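You operate a simulated robot arm through the tools that you are given. There is no shell and no other tool.

You are at the controls of a simulated robot arm. One attempt, no reset.

## Task
Run the chain back two steps and move the housing with a gap in its glue to the green tray.
Fine: switch the chain off before you reach in; then on again, one step forward, and off.

The check looks at the end state, three seconds after you hand in, the way a careful person would. Anything else that was tipped, shoved, dropped, spilled or broken makes it a failure.

## Robot
A 7-joint arm with a three-finger gripper, fixed in place. Base frame: the origin is at the foot of the arm, x ahead of it, y to its left, z up; the work surface is at about z = 78. Readings come in cm, degrees, newtons and seconds.
Its first joint turns from -166.0 to 166.0 degrees. Payload 2.69 kg.
Tool frame: the origin (TCP) lies between the finger pads and is the grasp point; the fingertips stand 3 cm ahead of it; z points along the fingers, y is the line along which they close. The gripper opens to 12.8 cm. The gripper's body begins 11.7 cm behind the TCP.
Orientation is that of the tool frame in the base frame, as a unit quaternion [w, x, y, z]. With the fingers straight down and closing along the base's y, the tool's x points along the base's -x, its y along +y and its z along -z.

## Interface
- The arm moves only by the tool play_rows. Its argument "commands" is a list of rows, each a list of 3 entries, a list of its own where there are three numbers: the shift along the tool's x, y, z in units of 30 mm (1.0 is 30 mm), then the turn, a rotation vector about the tool's x, y, z in units of 5 degrees (1.0 is 5 degrees), then the finger opening in mm, from 0 to 128. In form: [[[x, y, z], [wx, wy, wz], fingers], ...]. A call has 1 to 20 rows; each row shifts and turns the commanded pose from where the row before left it, along the tool's axes as they then stand. A call with a number of a shift or a turn outside -1 to 1 is refused whole. A row lasts 0.2 s, in which the tool goes at most 5 cm and 8.6 degrees; a call with a longer step from one row to the next is refused whole, and so is a gripper value outside its range. A pose out of reach is approached as far as the arm can. The call stops where the force on the tool passes 50 N (or 10 N more than at its start, if that is more) or the arm is blocked; 0.2 s more then pass. Each finger halts on what it meets, pressing with about 43 N; the grip force reading is that of the motor and also rises with nothing between the fingers. The clock runs only during rows and for 0.2 s after the last one: add rows that do not move to give the fingers time. The reply holds the time, the measured pose of the TCP, the force on the tool along the base axes, the opening and the grip force, in the units named above and with some noise, with the torque about the TCP (base axes, N m) and any sound that the robot's microphone picked up, and new pictures: "show" is both (left out), scene, wrist or none.
- Cameras (640 x 400 px; columns grow to the right, rows downward): "scene" is fixed at [40.05, -50.21, 153.74]; the picture's right is [0.79, -0.62, 0.00], its down [-0.50, -0.64, -0.58] and it looks along [0.36, 0.46, -0.81] (base axes); focal length 345 px, centre (320, 200). "wrist" rides on the gripper at [5.8, 5.4, -13.1] in the tool frame; the picture's right is [-0.68, 0.74, 0.00], its down [-0.62, -0.57, -0.55] and it looks along [-0.40, -0.37, 0.84] (tool axes); focal length 234 px, centre (320, 200). There is no depth. A picture from a camera that has moved, and an enlarged one, comes with that camera's place and axes in the base frame and with its lens.
- move_column(by): slides the trunk up (or, below 0, down) by that many cm; the arm rides with it, the base frame stays. It gives what a move gives, with no picture.
- enlarge(camera, box): a new picture of the part [left, top, right, bottom] of that camera's present view, enlarged. The clock stands still meanwhile.
- job_done(): hands the job in; it is judged then, once.

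Nothing tells you positions but the pictures and the camera data. Unless the task says otherwise, let go and move clear before handing in.

The tools are called by a JSON object that holds its "fn" and its "kwargs". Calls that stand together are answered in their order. play_rows: Moves the arm, as the interface text tells. Its arguments: {"type":"object","properties":{"commands":{"type":"array","items":{"type":"array"}},"show":{"type":"string","enum":["both","scene","wrist","none"]}},"required":["commands"]} The other tools are called the same way: move_column (by) slides the trunk up or down; enlarge (camera, box) takes an enlarged picture of a part of a camera's view; job_done () hands the job in.

At the start:

```text
time: 0.0
ee_pos: [72.09, -10.16, 109.3]
orientation: [0.001, 0.0, 1.0, 0.0]
force: [0.5, 0.2, 0.5]
ft_torque: [-0.01, 0.01, 0.03]
opening: 12.79
grasp_force: 0.0
trunk travel left (down, up): [-15.0, 20.0]
```

scene: 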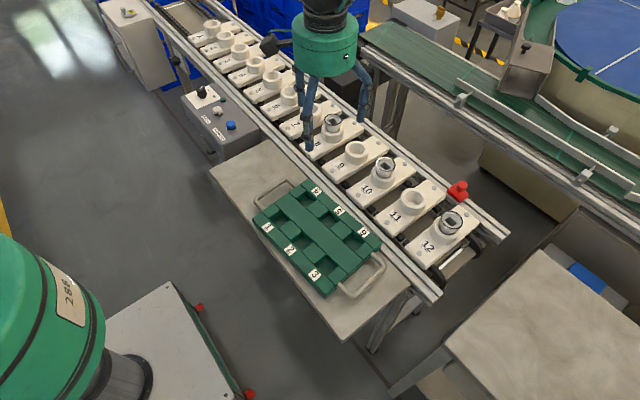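
wrist: 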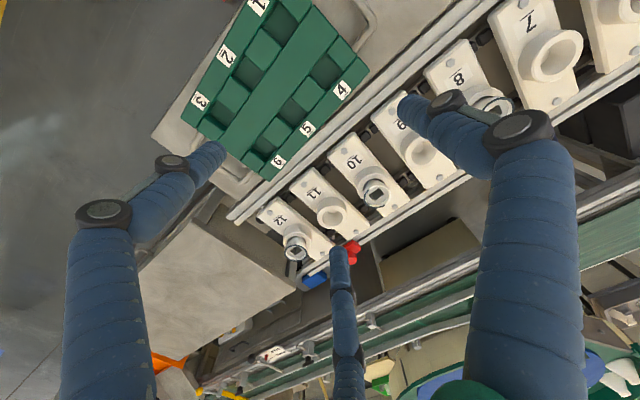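

I see a chain conveyor with numbered carriers 1–12, a green tray with six pockets, and a control box with buttons at the left. I'll look at the details before moving.

{"fn": "enlarge", "kwargs": {"camera": "scene", "box": [160, 70, 280, 160]}}

{"fn": "enlarge", "kwargs": {"camera": "scene", "box": [280, 90, 520, 300]}}

{"fn": "enlarge", "kwargs": {"camera": "scene", "box": [160, 0, 320, 110]}}

{"fn": "enlarge", "kwargs": {"camera": "scene", "box": [240, 160, 400, 310]}}

{"fn": "enlarge", "kwargs": {"camera": "wrist", "box": [230, 80, 520, 300]}}

```text
4.44 times, centred on (220, 115) of scene
camera zoom: at [40.05, -50.21, 153.74], right [0.79, -0.62, 0.0], down [-0.5, -0.64, -0.58], along [0.36, 0.46, -0.81], focal length 1532 px, centre (764, 578)
```

zoom: 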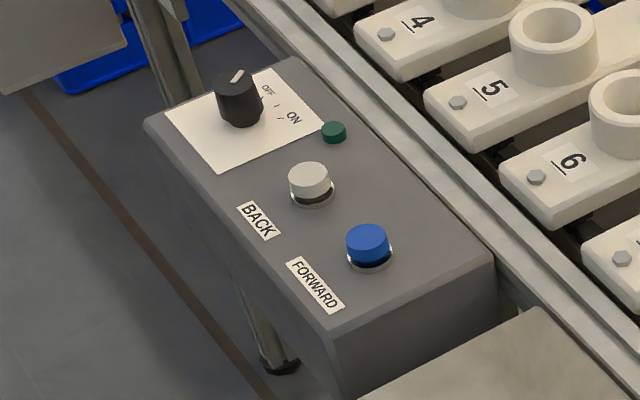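

```text
1.90 times, centred on (400, 195) of scene
camera zoom: at [40.05, -50.21, 153.74], right [0.79, -0.62, 0.0], down [-0.5, -0.64, -0.58], along [0.36, 0.46, -0.81], focal length 657 px, centre (168, 210)
```

zoom: 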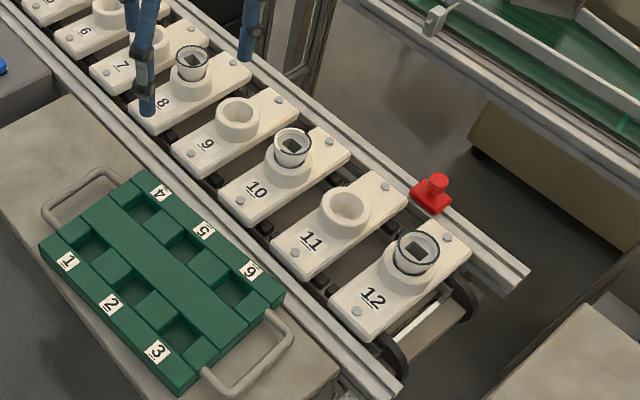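

```text
3.64 times, centred on (240, 55) of scene
camera zoom: at [40.05, -50.21, 153.74], right [0.79, -0.62, 0.0], down [-0.5, -0.64, -0.58], along [0.36, 0.46, -0.81], focal length 1254 px, centre (611, 727)
```

zoom: 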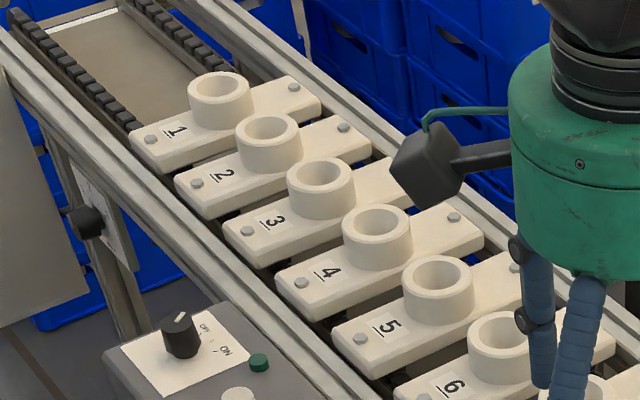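

```text
2.67 times, centred on (320, 235) of scene
camera zoom: at [40.05, -50.21, 153.74], right [0.79, -0.62, 0.0], down [-0.5, -0.64, -0.58], along [0.36, 0.46, -0.81], focal length 919 px, centre (320, 107)
```

zoom: 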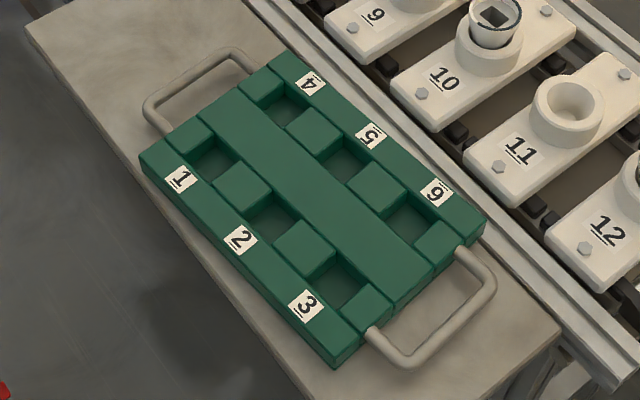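

```text
1.82 times, centred on (375, 190) of wrist
camera zoom: at [66.12, -4.97, 122.33], right [0.68, 0.74, 0.0], down [0.62, -0.57, 0.55], along [0.4, -0.37, -0.84], focal length 426 px, centre (220, 218)
```

zoom: 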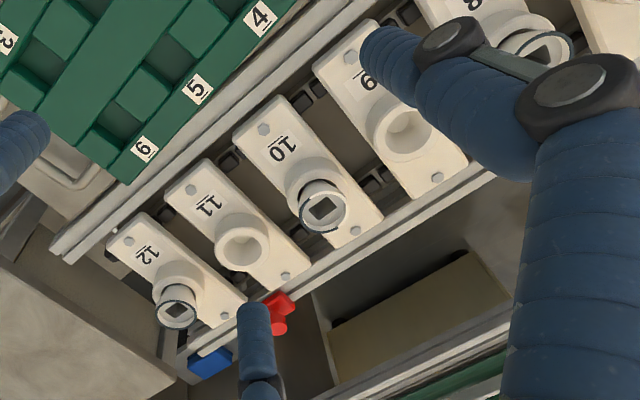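

Three housings sit on carriers 8, 10 and 12. I'll zoom in on each glue ring and on the selector knob.

{"fn": "enlarge", "kwargs": {"camera": "scene", "box": [430, 200, 478, 230]}}

{"fn": "enlarge", "kwargs": {"camera": "scene", "box": [362, 148, 410, 178]}}

{"fn": "enlarge", "kwargs": {"camera": "scene", "box": [308, 105, 356, 135]}}

{"fn": "enlarge", "kwargs": {"camera": "scene", "box": [180, 80, 236, 115]}}

{"fn": "enlarge", "kwargs": {"camera": "scene", "box": [440, 170, 490, 210]}}

{"fn": "enlarge", "kwargs": {"camera": "wrist", "box": [270, 150, 410, 270]}}

```text
13.33 times, centred on (454, 215) of scene
camera zoom: at [40.05, -50.21, 153.74], right [0.79, -0.62, 0.0], down [-0.5, -0.64, -0.58], along [0.36, 0.46, -0.81], focal length 4597 px, centre (-1467, 0)
```

zoom: 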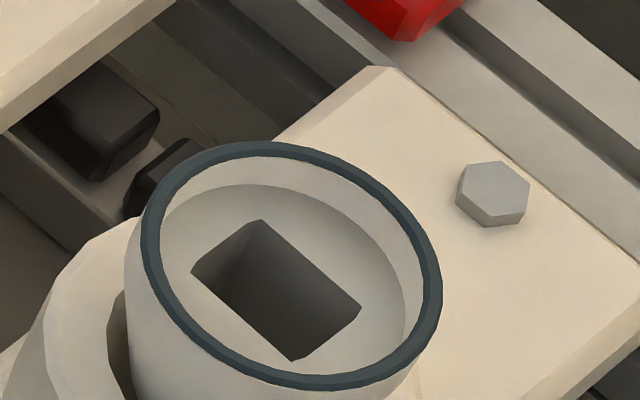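

```text
13.33 times, centred on (386, 163) of scene
camera zoom: at [40.05, -50.21, 153.74], right [0.79, -0.62, 0.0], down [-0.5, -0.64, -0.58], along [0.36, 0.46, -0.81], focal length 4597 px, centre (-560, 693)
```

zoom: 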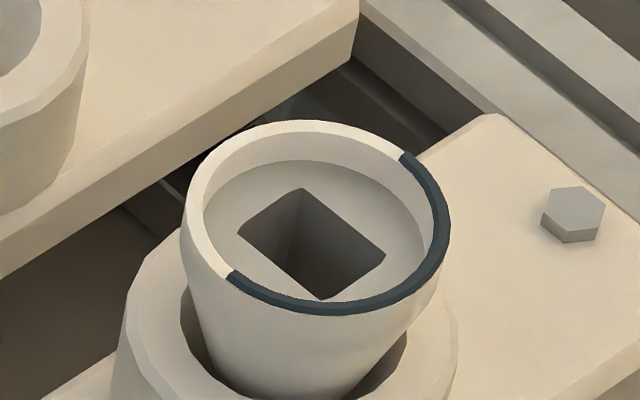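

```text
13.33 times, centred on (332, 120) of scene
camera zoom: at [40.05, -50.21, 153.74], right [0.79, -0.62, 0.0], down [-0.5, -0.64, -0.58], along [0.36, 0.46, -0.81], focal length 4597 px, centre (160, 1267)
```

zoom: 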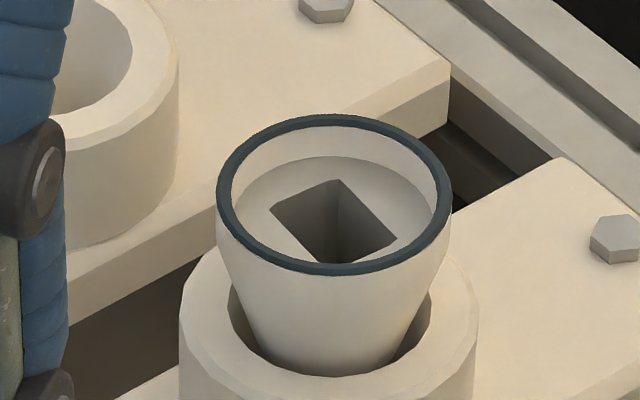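

```text
11.43 times, centred on (208, 98) of scene
camera zoom: at [40.05, -50.21, 153.74], right [0.79, -0.62, 0.0], down [-0.5, -0.64, -0.58], along [0.36, 0.46, -0.81], focal length 3940 px, centre (1600, 1371)
```

zoom: 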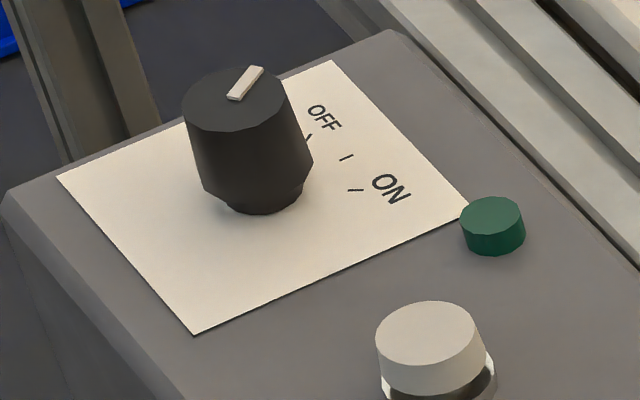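

```text
10.00 times, centred on (465, 190) of scene
camera zoom: at [40.05, -50.21, 153.74], right [0.79, -0.62, 0.0], down [-0.5, -0.64, -0.58], along [0.36, 0.46, -0.81], focal length 3448 px, centre (-1130, 300)
```

zoom: 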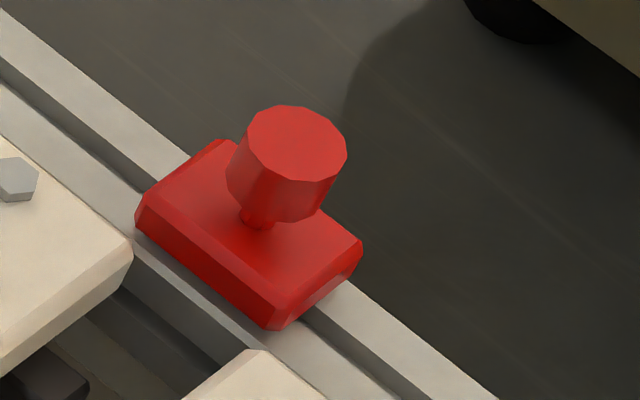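

```text
3.33 times, centred on (340, 210) of wrist
camera zoom: at [66.12, -4.97, 122.33], right [0.68, 0.74, 0.0], down [0.62, -0.57, 0.55], along [0.4, -0.37, -0.84], focal length 781 px, centre (253, 167)
```

zoom: 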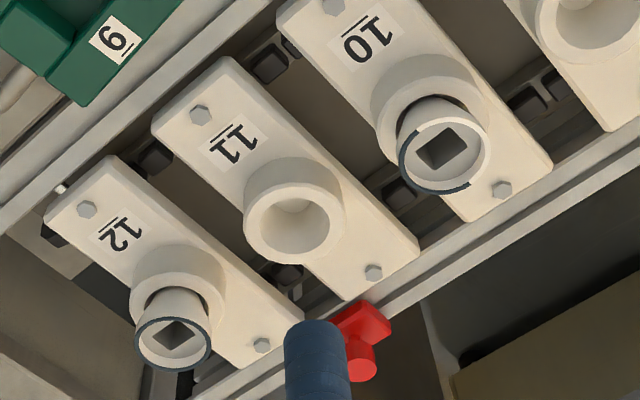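

The housing on carrier 10 has half its glue ring missing; 8 and 12 are complete. The selector points at OFF. I'll move over to the control box to see it from a second view.

{"fn": "play_rows", "kwargs": {"commands": [[[0.26, 0.963, 0.07], [0, 0, 0], 128], [[0.26, 0.963, 0.07], [0, 0, 0], 128], [[0.26, 0.963, 0.07], [0, 0, 0], 128], [[0.26, 0.963, 0.07], [0, 0, 0], 128], [[0.26, 0.963, 0.07], [0, 0, 0], 128], [[0.26, 0.963, 0.07], [0, 0, 0], 128], [[0.26, 0.963, 0.07], [0, 0, 0], 128], [[0.26, 0.963, 0.07], [0, 0, 0], 128], [[0.26, 0.963, 0.07], [0, 0, 0], 128], [[0.26, 0.963, 0.07], [0, 0, 0], 128], [[0.26, 0.963, 0.07], [0, 0, 0], 128], [[0.26, 0.963, 0.07], [0, 0, 0], 128], [[0.26, 0.963, 0.07], [0, 0, 0], 128], [[0.26, 0.963, 0.07], [0, 0, 0], 128], [[0.26, 0.963, 0.07], [0, 0, 0], 128], [[0.26, 0.963, 0.07], [0, 0, 0], 128], [[0.26, 0.963, 0.07], [0, 0, 0], 128], [[0.26, 0.963, 0.07], [0, 0, 0], 128], [[0, 0, 0], [0, 0, 0], 128]]}}

```text
time: 4.0
ee_pos: [57.97, 41.88, 105.54]
orientation: [0.0, -0.001, 1.0, 0.0]
force: [-0.3, 0.6, -0.2]
ft_torque: [-0.06, 0.01, -0.01]
opening: 12.79
grasp_force: 0.1
trunk travel left (down, up): [-15.0, 20.0]
camera wrist: at [52.02, 47.08, 118.54], right [0.68, 0.74, 0.0], down [0.62, -0.57, 0.55], along [0.4, -0.37, -0.84], focal length 234 px, centre (320, 200)
```

scene: 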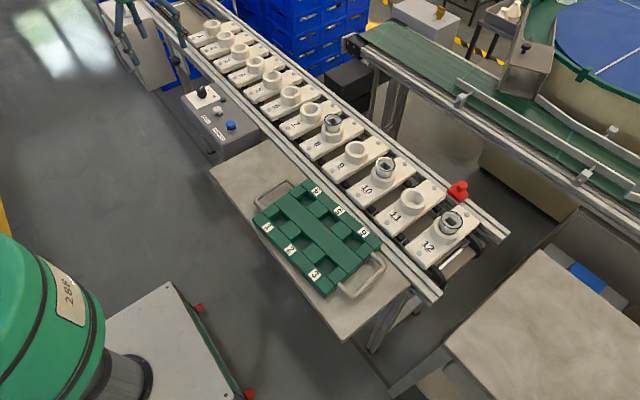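
wrist: 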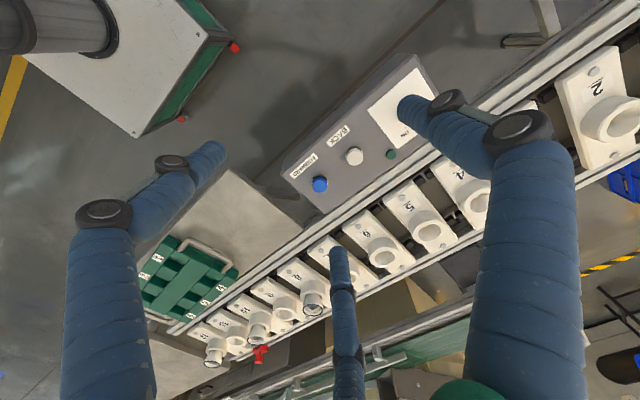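

The blue and white buttons come out near (68.6, 31.7) and (68.5, 41), with their tops at about z=79. The knob is near (69, 54). I'll shift further along y so it comes out from behind the finger.

{"fn": "play_rows", "kwargs": {"commands": [[[0, 0.9, 0.1], [0, 0, 0], 128], [[0, 0.9, 0.1], [0, 0, 0], 128], [[0, 0.9, 0.1], [0, 0, 0], 128], [[0, 0.9, 0.1], [0, 0, 0], 128], [[0, 0.9, 0.1], [0, 0, 0], 128], [[0, 0.9, 0.1], [0, 0, 0], 128], [[0, 0.9, 0.1], [0, 0, 0], 128], [[0, 0, 0], [0, 0, 0], 128]], "show": "wrist"}}

{"fn": "enlarge", "kwargs": {"camera": "wrist", "box": [200, 120, 440, 270]}}

{"fn": "enlarge", "kwargs": {"camera": "wrist", "box": [290, 140, 386, 200]}}

```text
time: 5.8
ee_pos: [58.17, 60.83, 103.32]
orientation: [0.0, 0.0, 1.0, 0.0]
force: [-0.4, 0.2, -0.2]
ft_torque: [-0.04, 0.01, 0.0]
opening: 12.81
grasp_force: 0.0
trunk travel left (down, up): [-15.0, 20.0]
camera wrist: at [52.22, 66.09, 116.29], right [0.68, 0.74, 0.0], down [0.62, -0.57, 0.55], along [0.4, -0.37, -0.84], focal length 234 px, centre (320, 200)
```

wrist: 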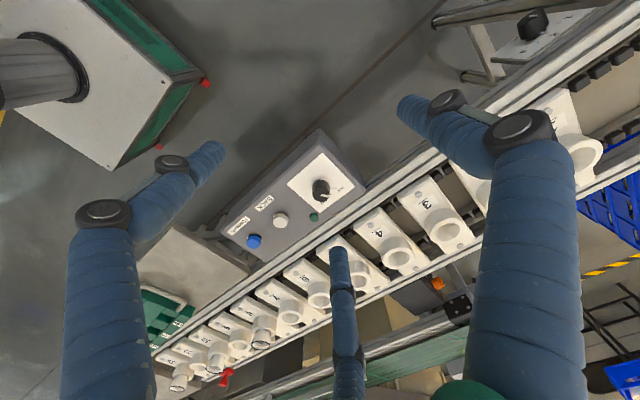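

```text
2.67 times, centred on (320, 195) of wrist
camera zoom: at [52.22, 66.09, 116.29], right [0.68, 0.74, 0.0], down [0.62, -0.57, 0.55], along [0.4, -0.37, -0.84], focal length 624 px, centre (320, 213)
```

zoom: 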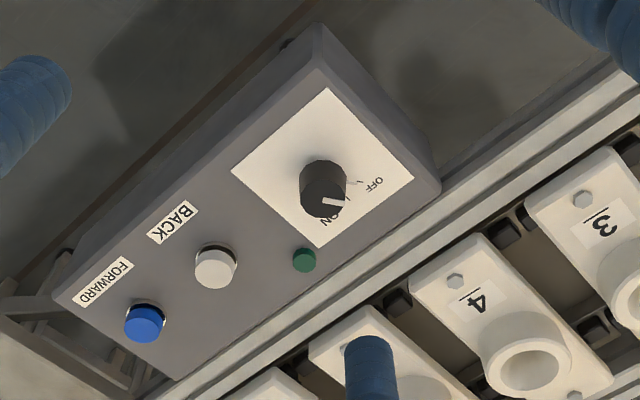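

```text
6.67 times, centred on (338, 170) of wrist
camera zoom: at [52.22, 66.09, 116.29], right [0.68, 0.74, 0.0], down [0.62, -0.57, 0.55], along [0.4, -0.37, -0.84], focal length 1561 px, centre (200, 400)
```

zoom: 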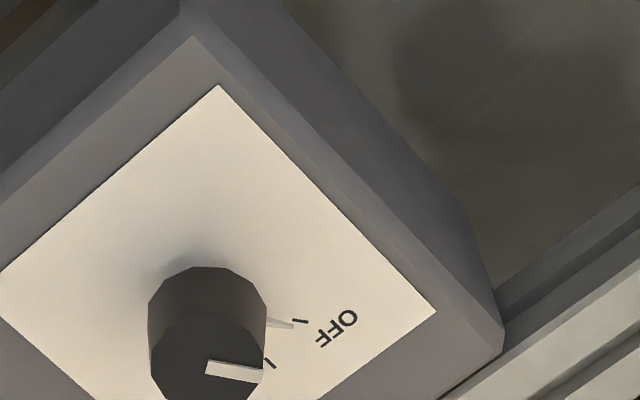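

The base pointer confirms OFF, and ON is about 70° clockwise seen from above. I place the knob axis at about (68.5, 51.7) with its top at z≈81. I'll hover above it with the fingers part closed.

{"fn": "play_rows", "kwargs": {"commands": [[[-0.687, -0.607, 0.753], [0, 0, 0], 110], [[-0.687, -0.607, 0.753], [0, 0, 0], 90], [[-0.687, -0.607, 0.753], [0, 0, 0], 75], [[-0.687, -0.607, 0.753], [0, 0, 0], 70], [[-0.687, -0.607, 0.753], [0, 0, 0], 70], [[0, 0, 0], [0, 0, 0], 70], [[0, 0, 0], [0, 0, 0], 70]]}}

{"fn": "enlarge", "kwargs": {"camera": "wrist", "box": [240, 140, 400, 240]}}

{"fn": "enlarge", "kwargs": {"camera": "scene", "box": [150, 20, 278, 100]}}

```text
time: 7.4
ee_pos: [68.36, 51.55, 92.02]
orientation: [0.0, 0.0, 1.0, -0.001]
force: [0.4, -0.2, -0.1]
ft_torque: [0.03, -0.01, -0.02]
opening: 7.0
grasp_force: 0.0
trunk travel left (down, up): [-15.0, 20.0]
camera wrist: at [62.39, 56.91, 105.16], right [0.68, 0.74, 0.0], down [0.62, -0.57, 0.55], along [0.4, -0.37, -0.84], focal length 234 px, centre (320, 200)
```

scene: 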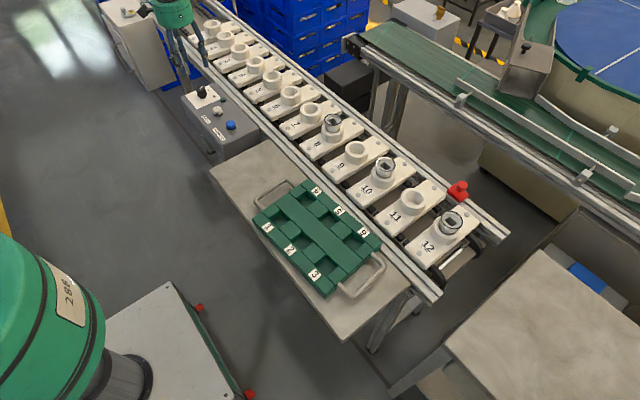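
wrist: 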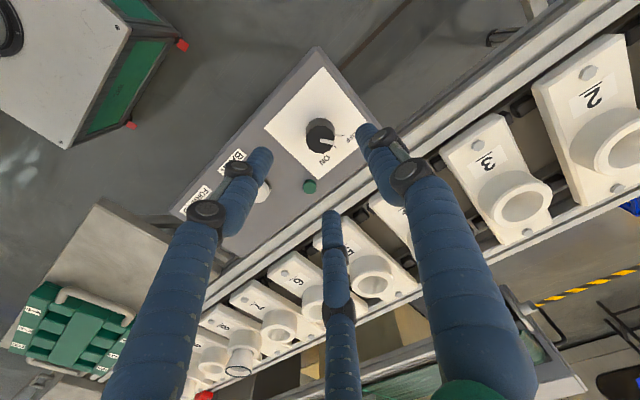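

```text
4.00 times, centred on (320, 190) of wrist
camera zoom: at [62.39, 56.91, 105.16], right [0.68, 0.74, 0.0], down [0.62, -0.57, 0.55], along [0.4, -0.37, -0.84], focal length 937 px, centre (320, 240)
```

zoom: 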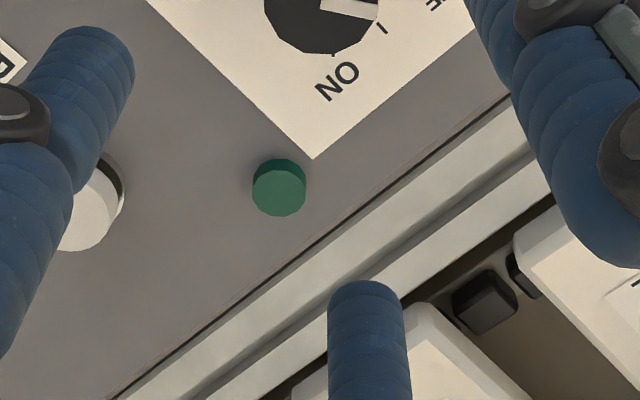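

```text
5.00 times, centred on (214, 60) of scene
camera zoom: at [40.05, -50.21, 153.74], right [0.79, -0.62, 0.0], down [-0.5, -0.64, -0.58], along [0.36, 0.46, -0.81], focal length 1724 px, centre (850, 900)
```

zoom: 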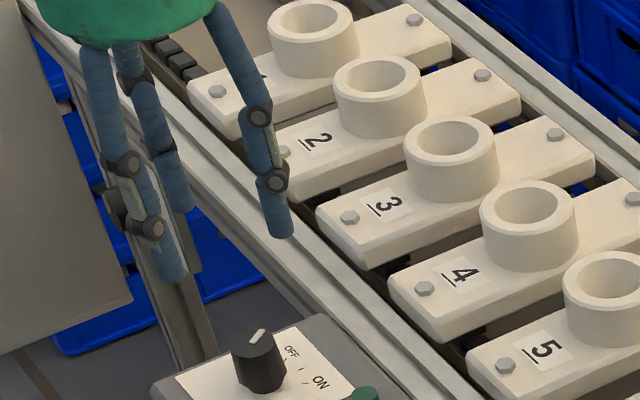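

The fingers hover above the knob. I'll enlarge it to refine its axis position.

{"fn": "enlarge", "kwargs": {"camera": "wrist", "box": [272, 100, 368, 160]}}

{"fn": "enlarge", "kwargs": {"camera": "scene", "box": [184, 75, 232, 105]}}

```text
6.67 times, centred on (320, 130) of wrist
camera zoom: at [62.39, 56.91, 105.16], right [0.68, 0.74, 0.0], down [0.62, -0.57, 0.55], along [0.4, -0.37, -0.84], focal length 1561 px, centre (320, 667)
```

zoom: 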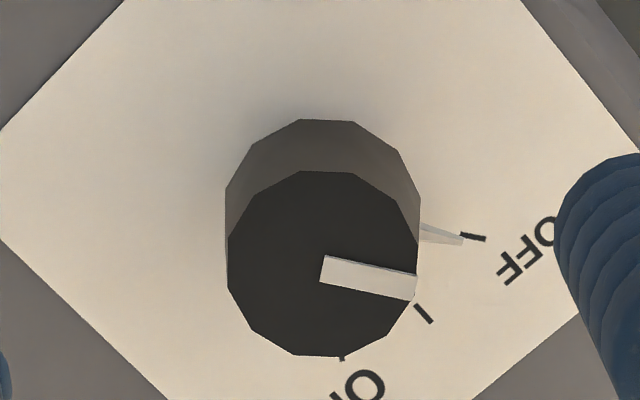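

```text
13.33 times, centred on (208, 90) of scene
camera zoom: at [40.05, -50.21, 153.74], right [0.79, -0.62, 0.0], down [-0.5, -0.64, -0.58], along [0.36, 0.46, -0.81], focal length 4597 px, centre (1813, 1667)
```

zoom: 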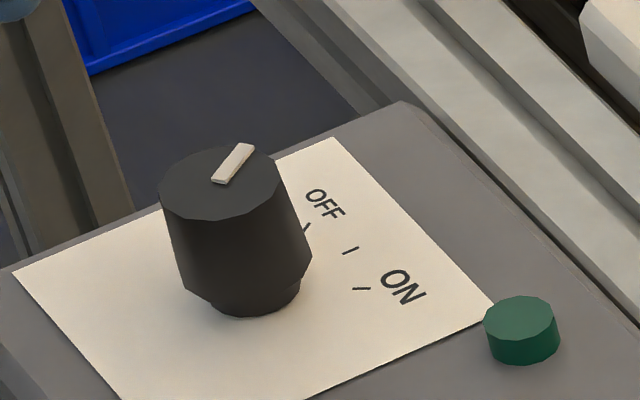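

The TCP is already over the knob axis, at about (68.5, 51.6) with its top at 81.3 and the panel at ~77.8. Next I descend and close on it.

{"fn": "play_rows", "kwargs": {"commands": [[[-0.07, 0.01, 0.7], [0, 0, 0], 70], [[0, 0, 0.8], [0, 0, 0], 70], [[0, 0, 0.8], [0, 0, 0], 70], [[0, 0, 0.7], [0, 0, 0], 70], [[0, 0, 0.45], [0, 0, 0], 70], [[0, 0, 0], [0, 0, 0], 70]]}}

{"fn": "enlarge", "kwargs": {"camera": "wrist", "box": [240, 120, 400, 220]}}

{"fn": "enlarge", "kwargs": {"camera": "scene", "box": [160, 40, 256, 120]}}

```text
time: 8.8
ee_pos: [68.45, 51.64, 81.78]
orientation: [0.0, 0.0, 1.0, -0.001]
force: [0.8, 0.4, -1.1]
ft_torque: [0.0, -0.01, 0.03]
opening: 7.03
grasp_force: 0.0
trunk travel left (down, up): [-15.0, 20.0]
camera wrist: at [62.55, 56.88, 94.84], right [0.68, 0.74, 0.0], down [0.62, -0.57, 0.55], along [0.4, -0.37, -0.84], focal length 234 px, centre (320, 200)
```

scene: 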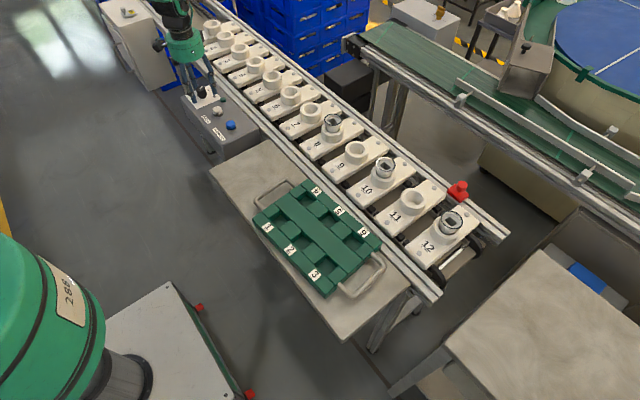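
wrist: 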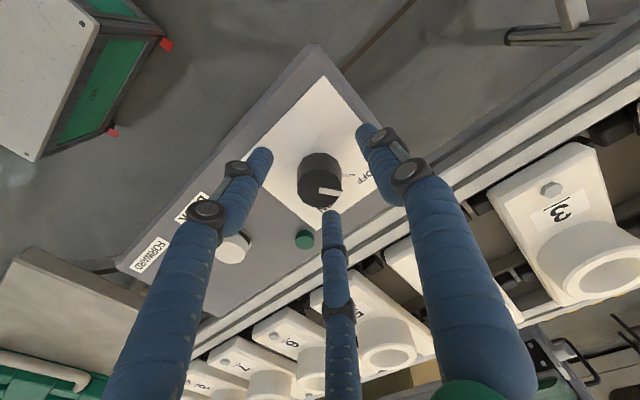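

```text
4.00 times, centred on (320, 170) of wrist
camera zoom: at [62.55, 56.88, 94.84], right [0.68, 0.74, 0.0], down [0.62, -0.57, 0.55], along [0.4, -0.37, -0.84], focal length 937 px, centre (320, 320)
```

zoom: 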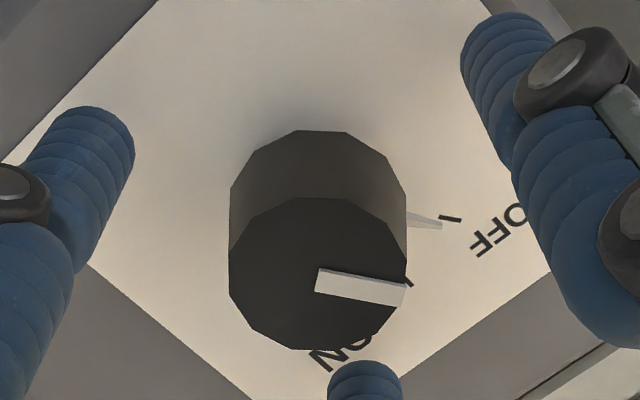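

```text
5.00 times, centred on (208, 80) of scene
camera zoom: at [40.05, -50.21, 153.74], right [0.79, -0.62, 0.0], down [-0.5, -0.64, -0.58], along [0.36, 0.46, -0.81], focal length 1724 px, centre (880, 800)
```

zoom: 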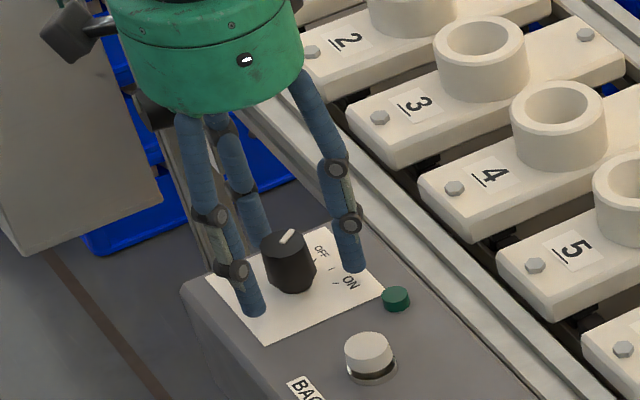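

The fingers surround the knob. Closing on it now.

{"fn": "play_rows", "kwargs": {"commands": [[[0, 0, 0], [0, 0, 0], 40], [[0, 0, 0], [0, 0, 0], 20], [[0, 0, 0], [0, 0, 0], 20], [[0, 0, 0], [0, 0, 0], 20]]}}

{"fn": "enlarge", "kwargs": {"camera": "wrist", "box": [240, 120, 400, 220]}}

```text
time: 9.8
ee_pos: [68.5, 51.45, 81.79]
orientation: [0.001, 0.0, 1.0, -0.001]
force: [7.0, -9.5, -0.1]
ft_torque: [-0.4, -0.22, -0.01]
opening: 3.33
grasp_force: 45.3
trunk travel left (down, up): [-15.0, 20.0]
camera wrist: at [62.58, 56.81, 94.84], right [0.68, 0.74, 0.0], down [0.62, -0.57, 0.55], along [0.4, -0.37, -0.84], focal length 234 px, centre (320, 200)
```

scene: 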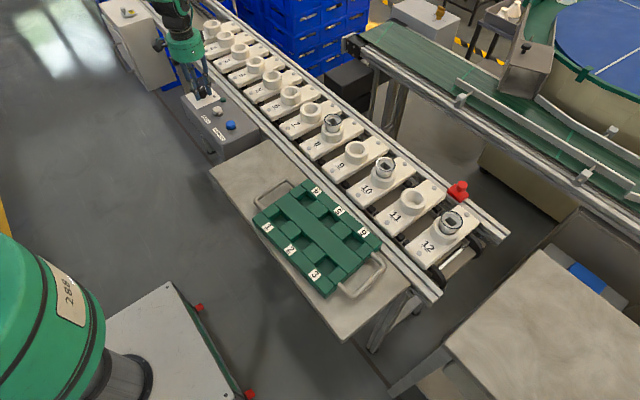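
wrist: 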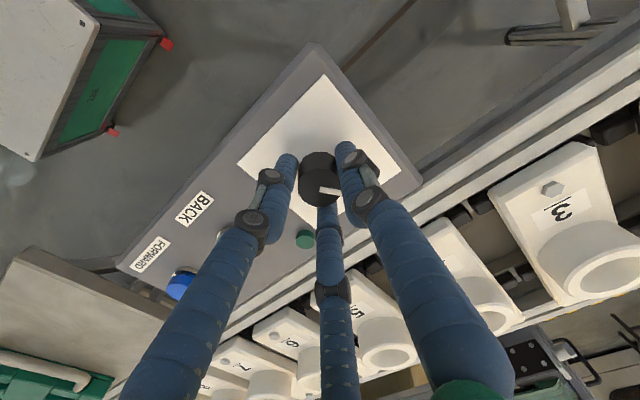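

```text
4.00 times, centred on (320, 170) of wrist
camera zoom: at [62.58, 56.81, 94.84], right [0.68, 0.74, 0.0], down [0.62, -0.57, 0.55], along [0.4, -0.37, -0.84], focal length 937 px, centre (320, 320)
```

zoom: 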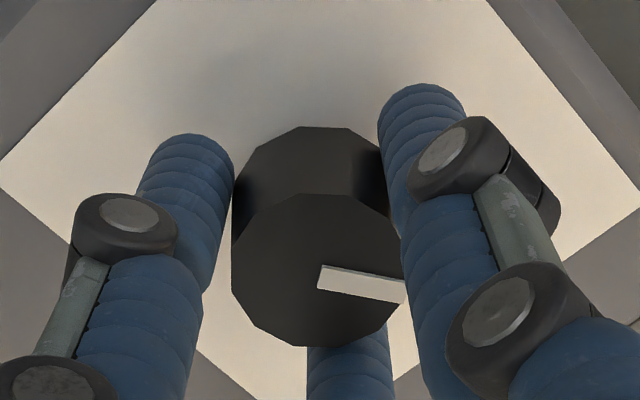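

I have a firm grip on the knob, with a slight lateral preload. I'll ease the centre a little and start turning clockwise.

{"fn": "play_rows", "kwargs": {"commands": [[[-0.04, -0.06, 0], [0, 0, 0], 20], [[0, 0, 0], [0, 0, 1], 20], [[0, 0, 0], [0, 0, 1], 20], [[0, 0, 0], [0, 0, 1], 20], [[0, 0, 0], [0, 0, 1], 20], [[0, 0, 0], [0, 0, 1], 20], [[0, 0, 0], [0, 0, 1], 20], [[0, 0, 0], [0, 0, 0], 20]]}}

{"fn": "enlarge", "kwargs": {"camera": "wrist", "box": [240, 120, 400, 220]}}

{"fn": "enlarge", "kwargs": {"camera": "scene", "box": [160, 60, 240, 120]}}

```text
time: 11.6
ee_pos: [68.56, 51.5, 81.8]
orientation: [0.0, 0.259, 0.966, 0.0]
force: [-30.4, 25.9, 4.8]
ft_torque: [0.84, 1.06, 0.04]
opening: 3.32
grasp_force: 45.2
trunk travel left (down, up): [-15.0, 20.0]
camera wrist: at [66.06, 59.0, 94.82], right [0.95, 0.3, 0.0], down [0.25, -0.8, 0.55], along [0.16, -0.52, -0.84], focal length 234 px, centre (320, 200)
```

scene: 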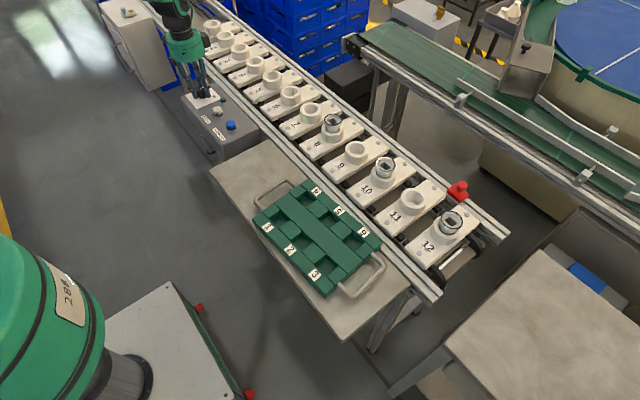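
wrist: 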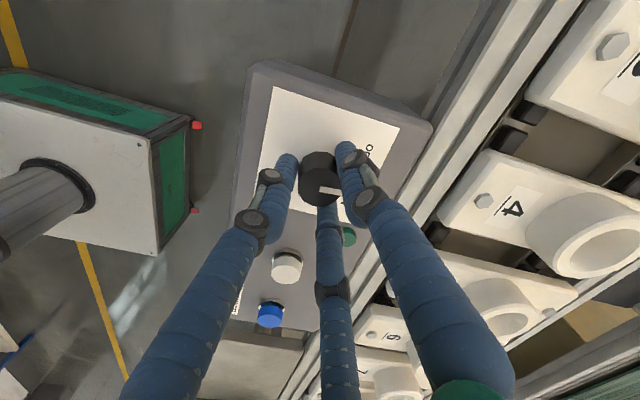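

```text
4.00 times, centred on (320, 170) of wrist
camera zoom: at [66.06, 59.0, 94.82], right [0.95, 0.3, 0.0], down [0.25, -0.8, 0.55], along [0.16, -0.52, -0.84], focal length 937 px, centre (320, 320)
```

zoom: 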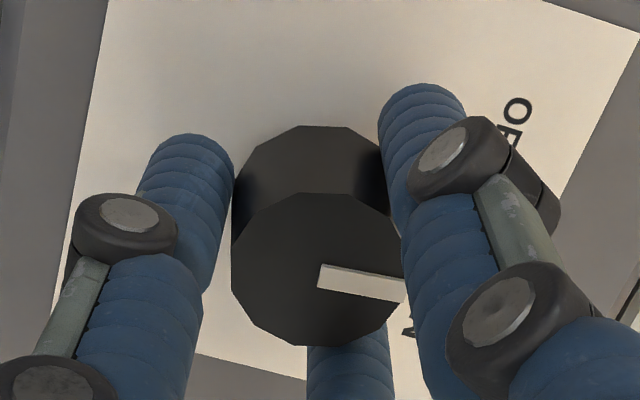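

```text
6.67 times, centred on (200, 90) of scene
camera zoom: at [40.05, -50.21, 153.74], right [0.79, -0.62, 0.0], down [-0.5, -0.64, -0.58], along [0.36, 0.46, -0.81], focal length 2299 px, centre (1120, 933)
```

zoom: 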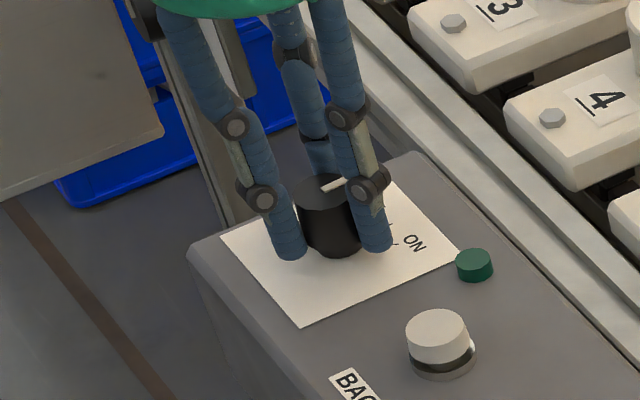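

The knob turns with the gripper, but a lateral load of about 40 N has built up. I'll relieve it before going on.

{"fn": "play_rows", "kwargs": {"commands": [[[0.05, 0.009, 0], [0, 0, 0], 20], [[0, 0, 0], [0, 0, 0], 20]], "show": "none"}}

```text
time: 12.2
ee_pos: [68.43, 51.46, 81.8]
orientation: [0.001, 0.26, 0.966, -0.001]
force: [-19.7, 14.9, 1.4]
ft_torque: [0.28, 0.37, 0.02]
opening: 3.33
grasp_force: 45.3
trunk travel left (down, up): [-15.0, 20.0]
```

The load is falling. One more small shift, then I'll keep turning.

{"fn": "play_rows", "kwargs": {"commands": [[[0.06, 0.01, 0], [0, 0, 0], 20], [[0, 0, 0], [0, 0, 0], 20], [[0, 0, 0], [0, 0, 1], 20], [[0, 0, 0], [0, 0, 1], 20], [[0, 0, 0], [0, 0, 1], 20], [[0, 0, 0], [0, 0, 1], 20], [[0, 0, 0], [0, 0, 0], 20]]}}

{"fn": "enlarge", "kwargs": {"camera": "wrist", "box": [240, 120, 400, 220]}}

{"fn": "enlarge", "kwargs": {"camera": "scene", "box": [160, 60, 240, 120]}}

```text
time: 13.8
ee_pos: [68.54, 51.52, 81.85]
orientation: [0.0, 0.423, 0.906, 0.001]
force: [9.2, -18.1, 2.1]
ft_torque: [-0.68, -0.32, -0.02]
opening: 3.3
grasp_force: 45.6
trunk travel left (down, up): [-15.0, 20.0]
heard: click
camera wrist: at [68.79, 59.35, 94.83], right [1.0, -0.05, 0.0], down [-0.04, -0.84, 0.55], along [-0.03, -0.55, -0.84], focal length 234 px, centre (320, 200)
```

scene: 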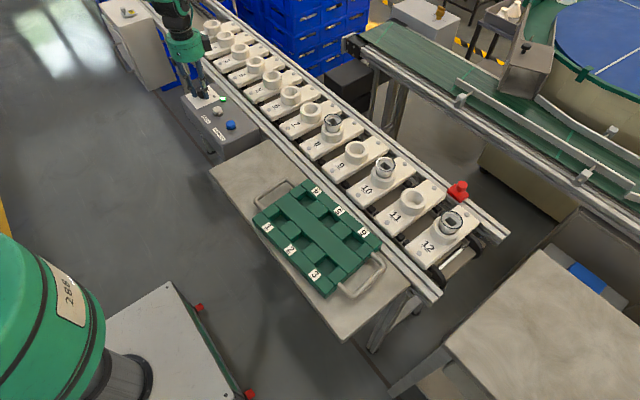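
wrist: 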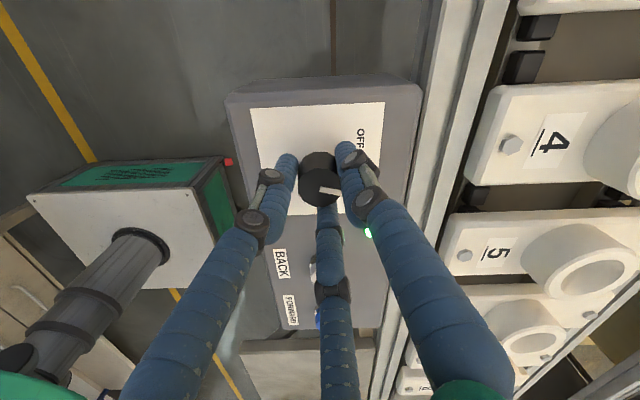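

```text
4.00 times, centred on (320, 170) of wrist
camera zoom: at [68.79, 59.35, 94.83], right [1.0, -0.05, 0.0], down [-0.04, -0.84, 0.55], along [-0.03, -0.55, -0.84], focal length 937 px, centre (320, 320)
```

zoom: 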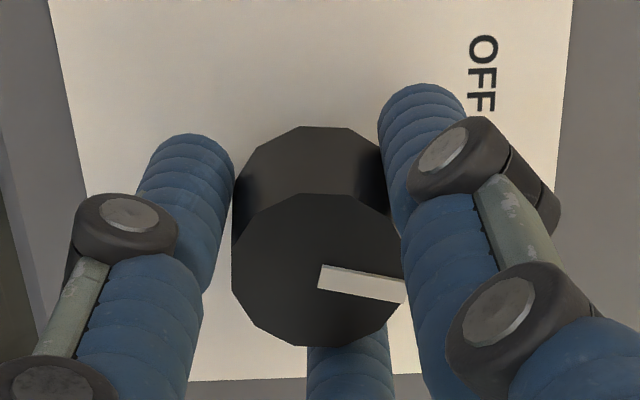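

```text
6.67 times, centred on (200, 90) of scene
camera zoom: at [40.05, -50.21, 153.74], right [0.79, -0.62, 0.0], down [-0.5, -0.64, -0.58], along [0.36, 0.46, -0.81], focal length 2299 px, centre (1120, 933)
```

zoom: 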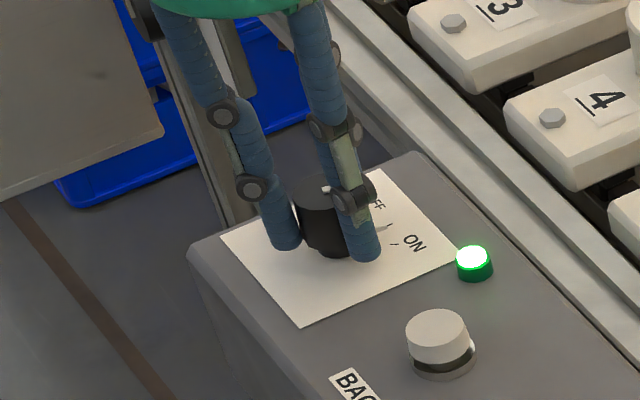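

It clicked and the lamp lit green, so the chain is on. I'll turn a bit further so the pointer sits on the ON mark.

{"fn": "play_rows", "kwargs": {"commands": [[[-0.029, -0.007, 0], [0, 0, 0], 20], [[0, 0, 0], [0, 0, 1], 20], [[0, 0, 0], [0, 0, 1], 20], [[0, 0, 0], [0, 0, 0], 20]], "show": "wrist"}}

{"fn": "enlarge", "kwargs": {"camera": "scene", "box": [180, 75, 228, 105]}}

```text
time: 14.8
ee_pos: [68.59, 51.51, 81.72]
orientation: [0.0, 0.5, 0.866, -0.001]
force: [12.1, -5.2, -6.2]
ft_torque: [0.08, -0.58, 0.0]
opening: 3.35
grasp_force: 44.7
trunk travel left (down, up): [-15.0, 20.0]
camera wrist: at [70.15, 59.16, 94.83], right [0.98, -0.22, 0.0], down [-0.18, -0.82, 0.55], along [-0.12, -0.53, -0.84], focal length 234 px, centre (320, 200)
```

wrist: 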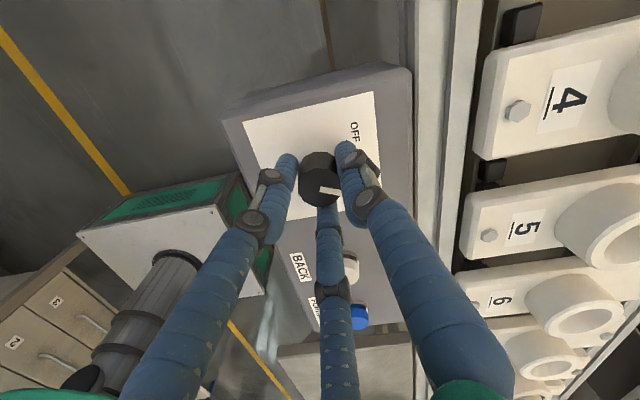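

```text
13.33 times, centred on (204, 90) of scene
camera zoom: at [40.05, -50.21, 153.74], right [0.79, -0.62, 0.0], down [-0.5, -0.64, -0.58], along [0.36, 0.46, -0.81], focal length 4597 px, centre (1867, 1667)
```

zoom: 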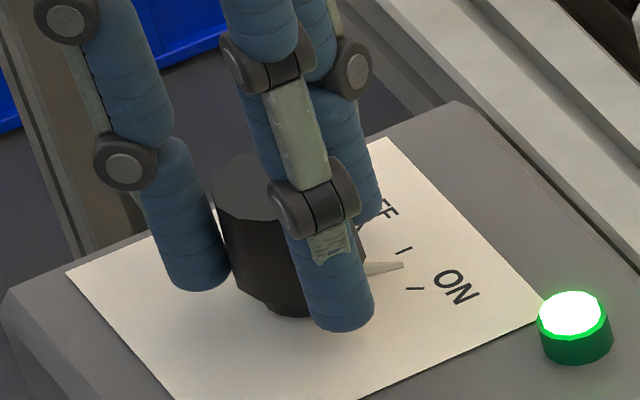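

The pointer is about 15° short of the ON mark, so I'll finish the turn.

{"fn": "play_rows", "kwargs": {"commands": [[[-0.02, 0.01, 0], [0, 0, 1], 20], [[0, 0, 0], [0, 0, 1], 20], [[0, 0, 0], [0, 0, 0.8], 20], [[0, 0, 0], [0, 0, 0], 20]], "show": "none"}}

{"fn": "enlarge", "kwargs": {"camera": "scene", "box": [180, 75, 228, 105]}}

```text
time: 15.8
ee_pos: [68.65, 51.43, 81.84]
orientation: [0.0, 0.602, 0.798, 0.0]
force: [1.9, -3.1, 1.3]
ft_torque: [-0.22, 0.1, 0.47]
opening: 3.31
grasp_force: 45.0
trunk travel left (down, up): [-15.0, 20.0]
```

```text
13.33 times, centred on (204, 90) of scene
camera zoom: at [40.05, -50.21, 153.74], right [0.79, -0.62, 0.0], down [-0.5, -0.64, -0.58], along [0.36, 0.46, -0.81], focal length 4597 px, centre (1867, 1667)
```

zoom: 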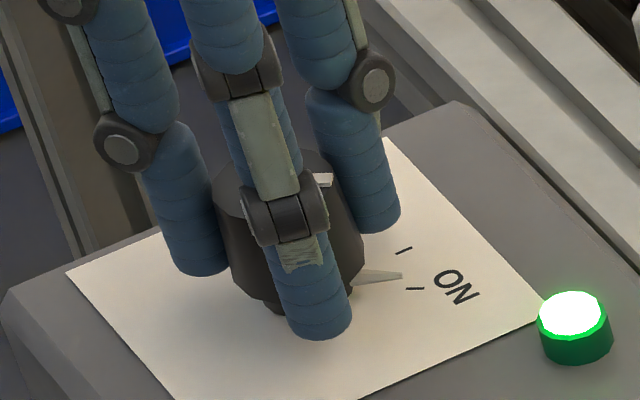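

The twist torque rose to 0.47 N·m, which looks like the end stop at ON, and the lamp is lit. I'll release, lift and turn the wrist back.

{"fn": "play_rows", "kwargs": {"commands": [[[0, 0, 0], [0, 0, -0.4], 40], [[0, 0, 0], [0, 0, 0], 70], [[0, 0, 0], [0, 0, 0], 70], [[0, 0, -0.5], [0, 0, 0], 70], [[0, 0, -1], [0, 0, 0], 70], [[0, 0, -1], [0, 0, 0], 70], [[0, 0, -1], [0, 0, -1], 70], [[0, 0, 0], [0, 0, -1], 50], [[0, 0, 0], [0, 0, -1], 30], [[0, 0, 0], [0, 0, -1], 0], [[0, 0, 0], [0, 0, -1], 0], [[0, 0, 0], [0, 0, -1], 0], [[0, 0, 0], [0, 0, -1], 0], [[0, 0, 0], [0, 0, -1], 0], [[0, 0, 0], [0, 0, -1], 0], [[0, 0, 0], [0, 0, -1], 0], [[0, 0, 0], [0, 0, -1], 0], [[0, 0, 0], [0, 0, -1], 0], [[0, 0, 0], [0, 0, -1], 0], [[0, 0, 0], [0, 0, -1], 0]]}}

{"fn": "enlarge", "kwargs": {"camera": "scene", "box": [180, 75, 244, 115]}}

{"fn": "enlarge", "kwargs": {"camera": "wrist", "box": [180, 80, 420, 230]}}

```text
time: 20.0
ee_pos: [68.36, 51.49, 92.16]
orientation: [0.0, 0.018, 1.0, 0.0]
force: [0.9, 0.1, 0.1]
ft_torque: [-0.01, -0.04, -0.02]
opening: 0.2
grasp_force: 32.0
trunk travel left (down, up): [-15.0, 20.0]
camera wrist: at [62.69, 57.03, 105.29], right [0.7, 0.71, 0.0], down [0.6, -0.59, 0.55], along [0.39, -0.38, -0.84], focal length 234 px, centre (320, 200)
```

scene: 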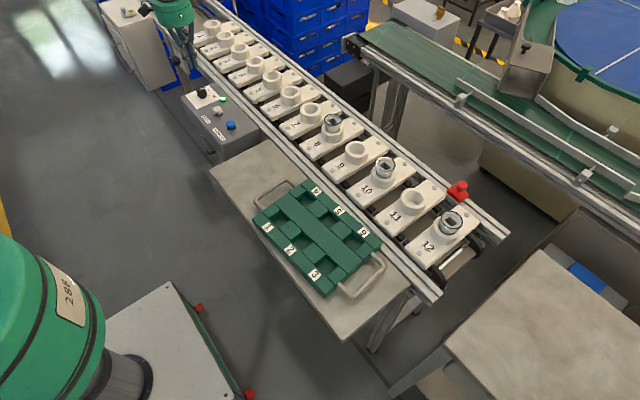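
wrist: 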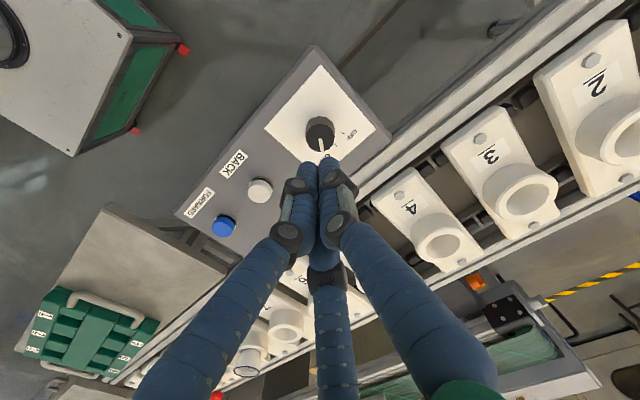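

```text
10.00 times, centred on (212, 95) of scene
camera zoom: at [40.05, -50.21, 153.74], right [0.79, -0.62, 0.0], down [-0.5, -0.64, -0.58], along [0.36, 0.46, -0.81], focal length 3448 px, centre (1400, 1250)
```

zoom: 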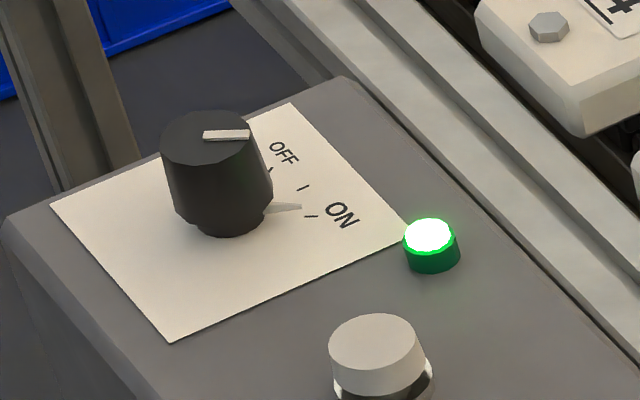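

```text
2.67 times, centred on (300, 155) of wrist
camera zoom: at [62.69, 57.03, 105.29], right [0.7, 0.71, 0.0], down [0.6, -0.59, 0.55], along [0.39, -0.38, -0.84], focal length 624 px, centre (373, 320)
```

zoom: 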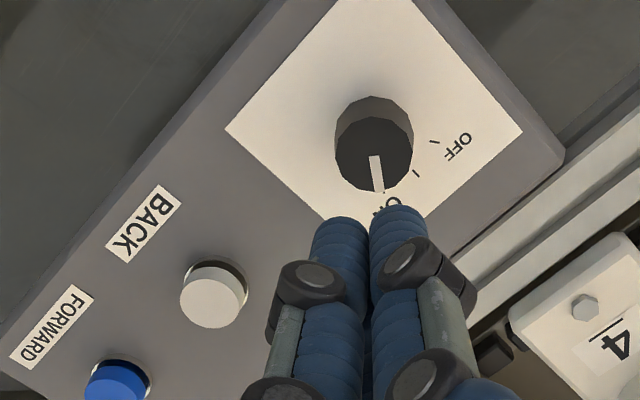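

The lamp stays lit and the pointer is at ON. I place the BACK button near (68.55, 40.55) with its top at z≈79.7, and I'll hover over it with closed fingers.

{"fn": "play_rows", "kwargs": {"commands": [[[-0.06, -0.9, 0], [0, 0, -0.41], 0], [[0, -0.9, 0], [0, 0, 0], 0], [[0, -0.9, 0.2], [0, 0, 0], 0], [[0, -0.945, 0.8], [0, 0, 0], 0], [[0, 0, 0.8], [0, 0, 0], 0], [[0, 0, 0], [0, 0, 0], 0]]}}

{"fn": "enlarge", "kwargs": {"camera": "scene", "box": [180, 70, 260, 130]}}

{"fn": "enlarge", "kwargs": {"camera": "wrist", "box": [240, 110, 400, 210]}}

```text
time: 21.4
ee_pos: [68.71, 40.64, 86.83]
orientation: [0.0, 0.001, 1.0, 0.0]
force: [-0.8, -0.3, -0.5]
ft_torque: [-0.04, 0.01, -0.01]
opening: 0.22
grasp_force: 31.5
trunk travel left (down, up): [-15.0, 20.0]
camera wrist: at [62.74, 45.97, 99.89], right [0.68, 0.74, 0.0], down [0.62, -0.57, 0.55], along [0.4, -0.37, -0.84], focal length 234 px, centre (320, 200)
```

scene: 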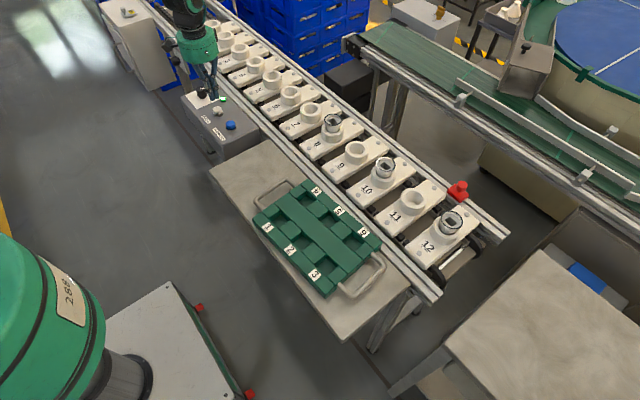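
wrist: 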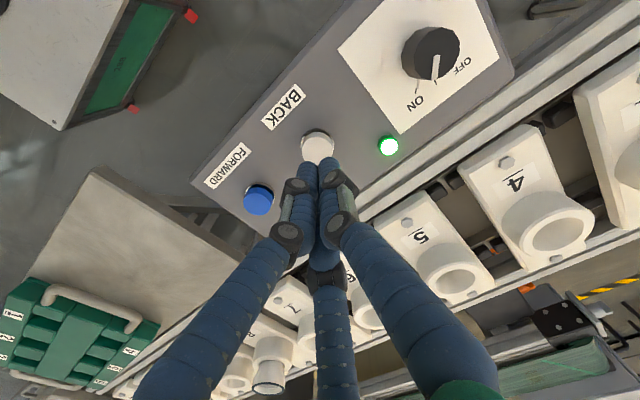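

```text
6.67 times, centred on (220, 100) of scene
camera zoom: at [40.05, -50.21, 153.74], right [0.79, -0.62, 0.0], down [-0.5, -0.64, -0.58], along [0.36, 0.46, -0.81], focal length 2299 px, centre (987, 867)
```

zoom: 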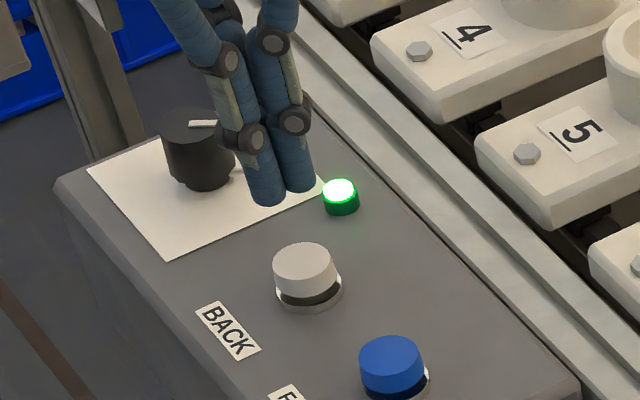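

```text
4.00 times, centred on (320, 160) of wrist
camera zoom: at [62.74, 45.97, 99.89], right [0.68, 0.74, 0.0], down [0.62, -0.57, 0.55], along [0.4, -0.37, -0.84], focal length 937 px, centre (320, 360)
```

zoom: 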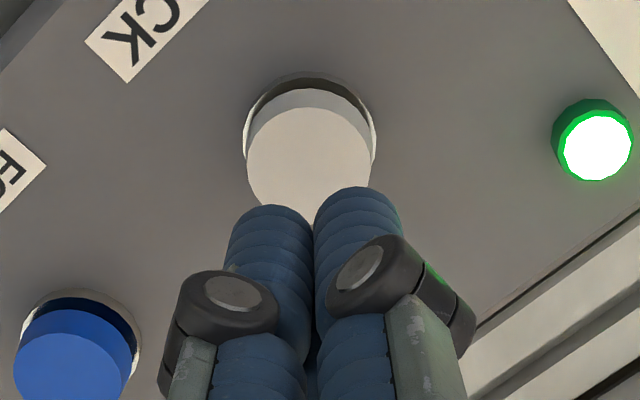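

I'm aligned over BACK. I'll descend slowly until I feel or hear the press.

{"fn": "play_rows", "kwargs": {"commands": [[[0.05, 0.03, 0.8], [0, 0, 0], 0], [[0, 0, 0.3], [0, 0, 0], 0], [[0, 0, 0.05], [0, 0, 0], 0], [[0, 0, 0.05], [0, 0, 0], 0], [[0, 0, 0.05], [0, 0, 0], 0], [[0, 0, 0.05], [0, 0, 0], 0], [[0, 0, 0.05], [0, 0, 0], 0]]}}

```text
time: 23.0
ee_pos: [68.41, 40.66, 82.73]
orientation: [-0.001, 0.0, 1.0, 0.0]
force: [0.4, 0.3, 0.4]
ft_torque: [-0.02, -0.01, 0.01]
opening: 0.2
grasp_force: 31.0
trunk travel left (down, up): [-15.0, 20.0]
camera wrist: at [62.5, 45.95, 95.9], right [0.68, 0.74, 0.0], down [0.62, -0.57, 0.55], along [0.4, -0.37, -0.84], focal length 234 px, centre (320, 200)
```

scene: 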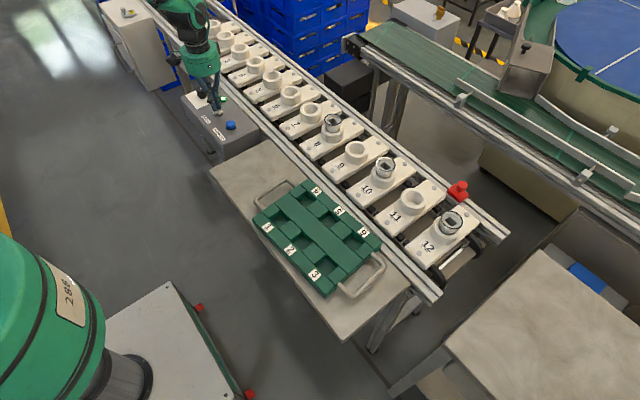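
wrist: 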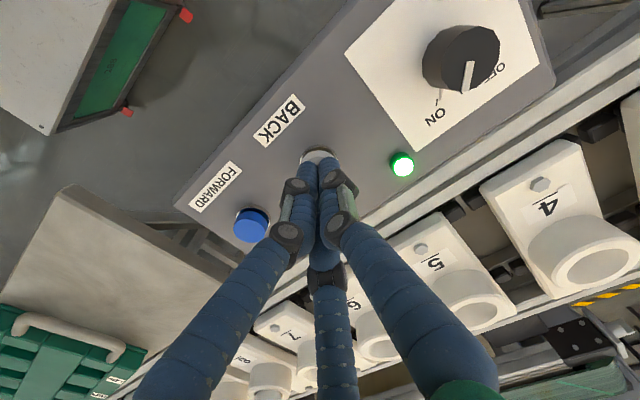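

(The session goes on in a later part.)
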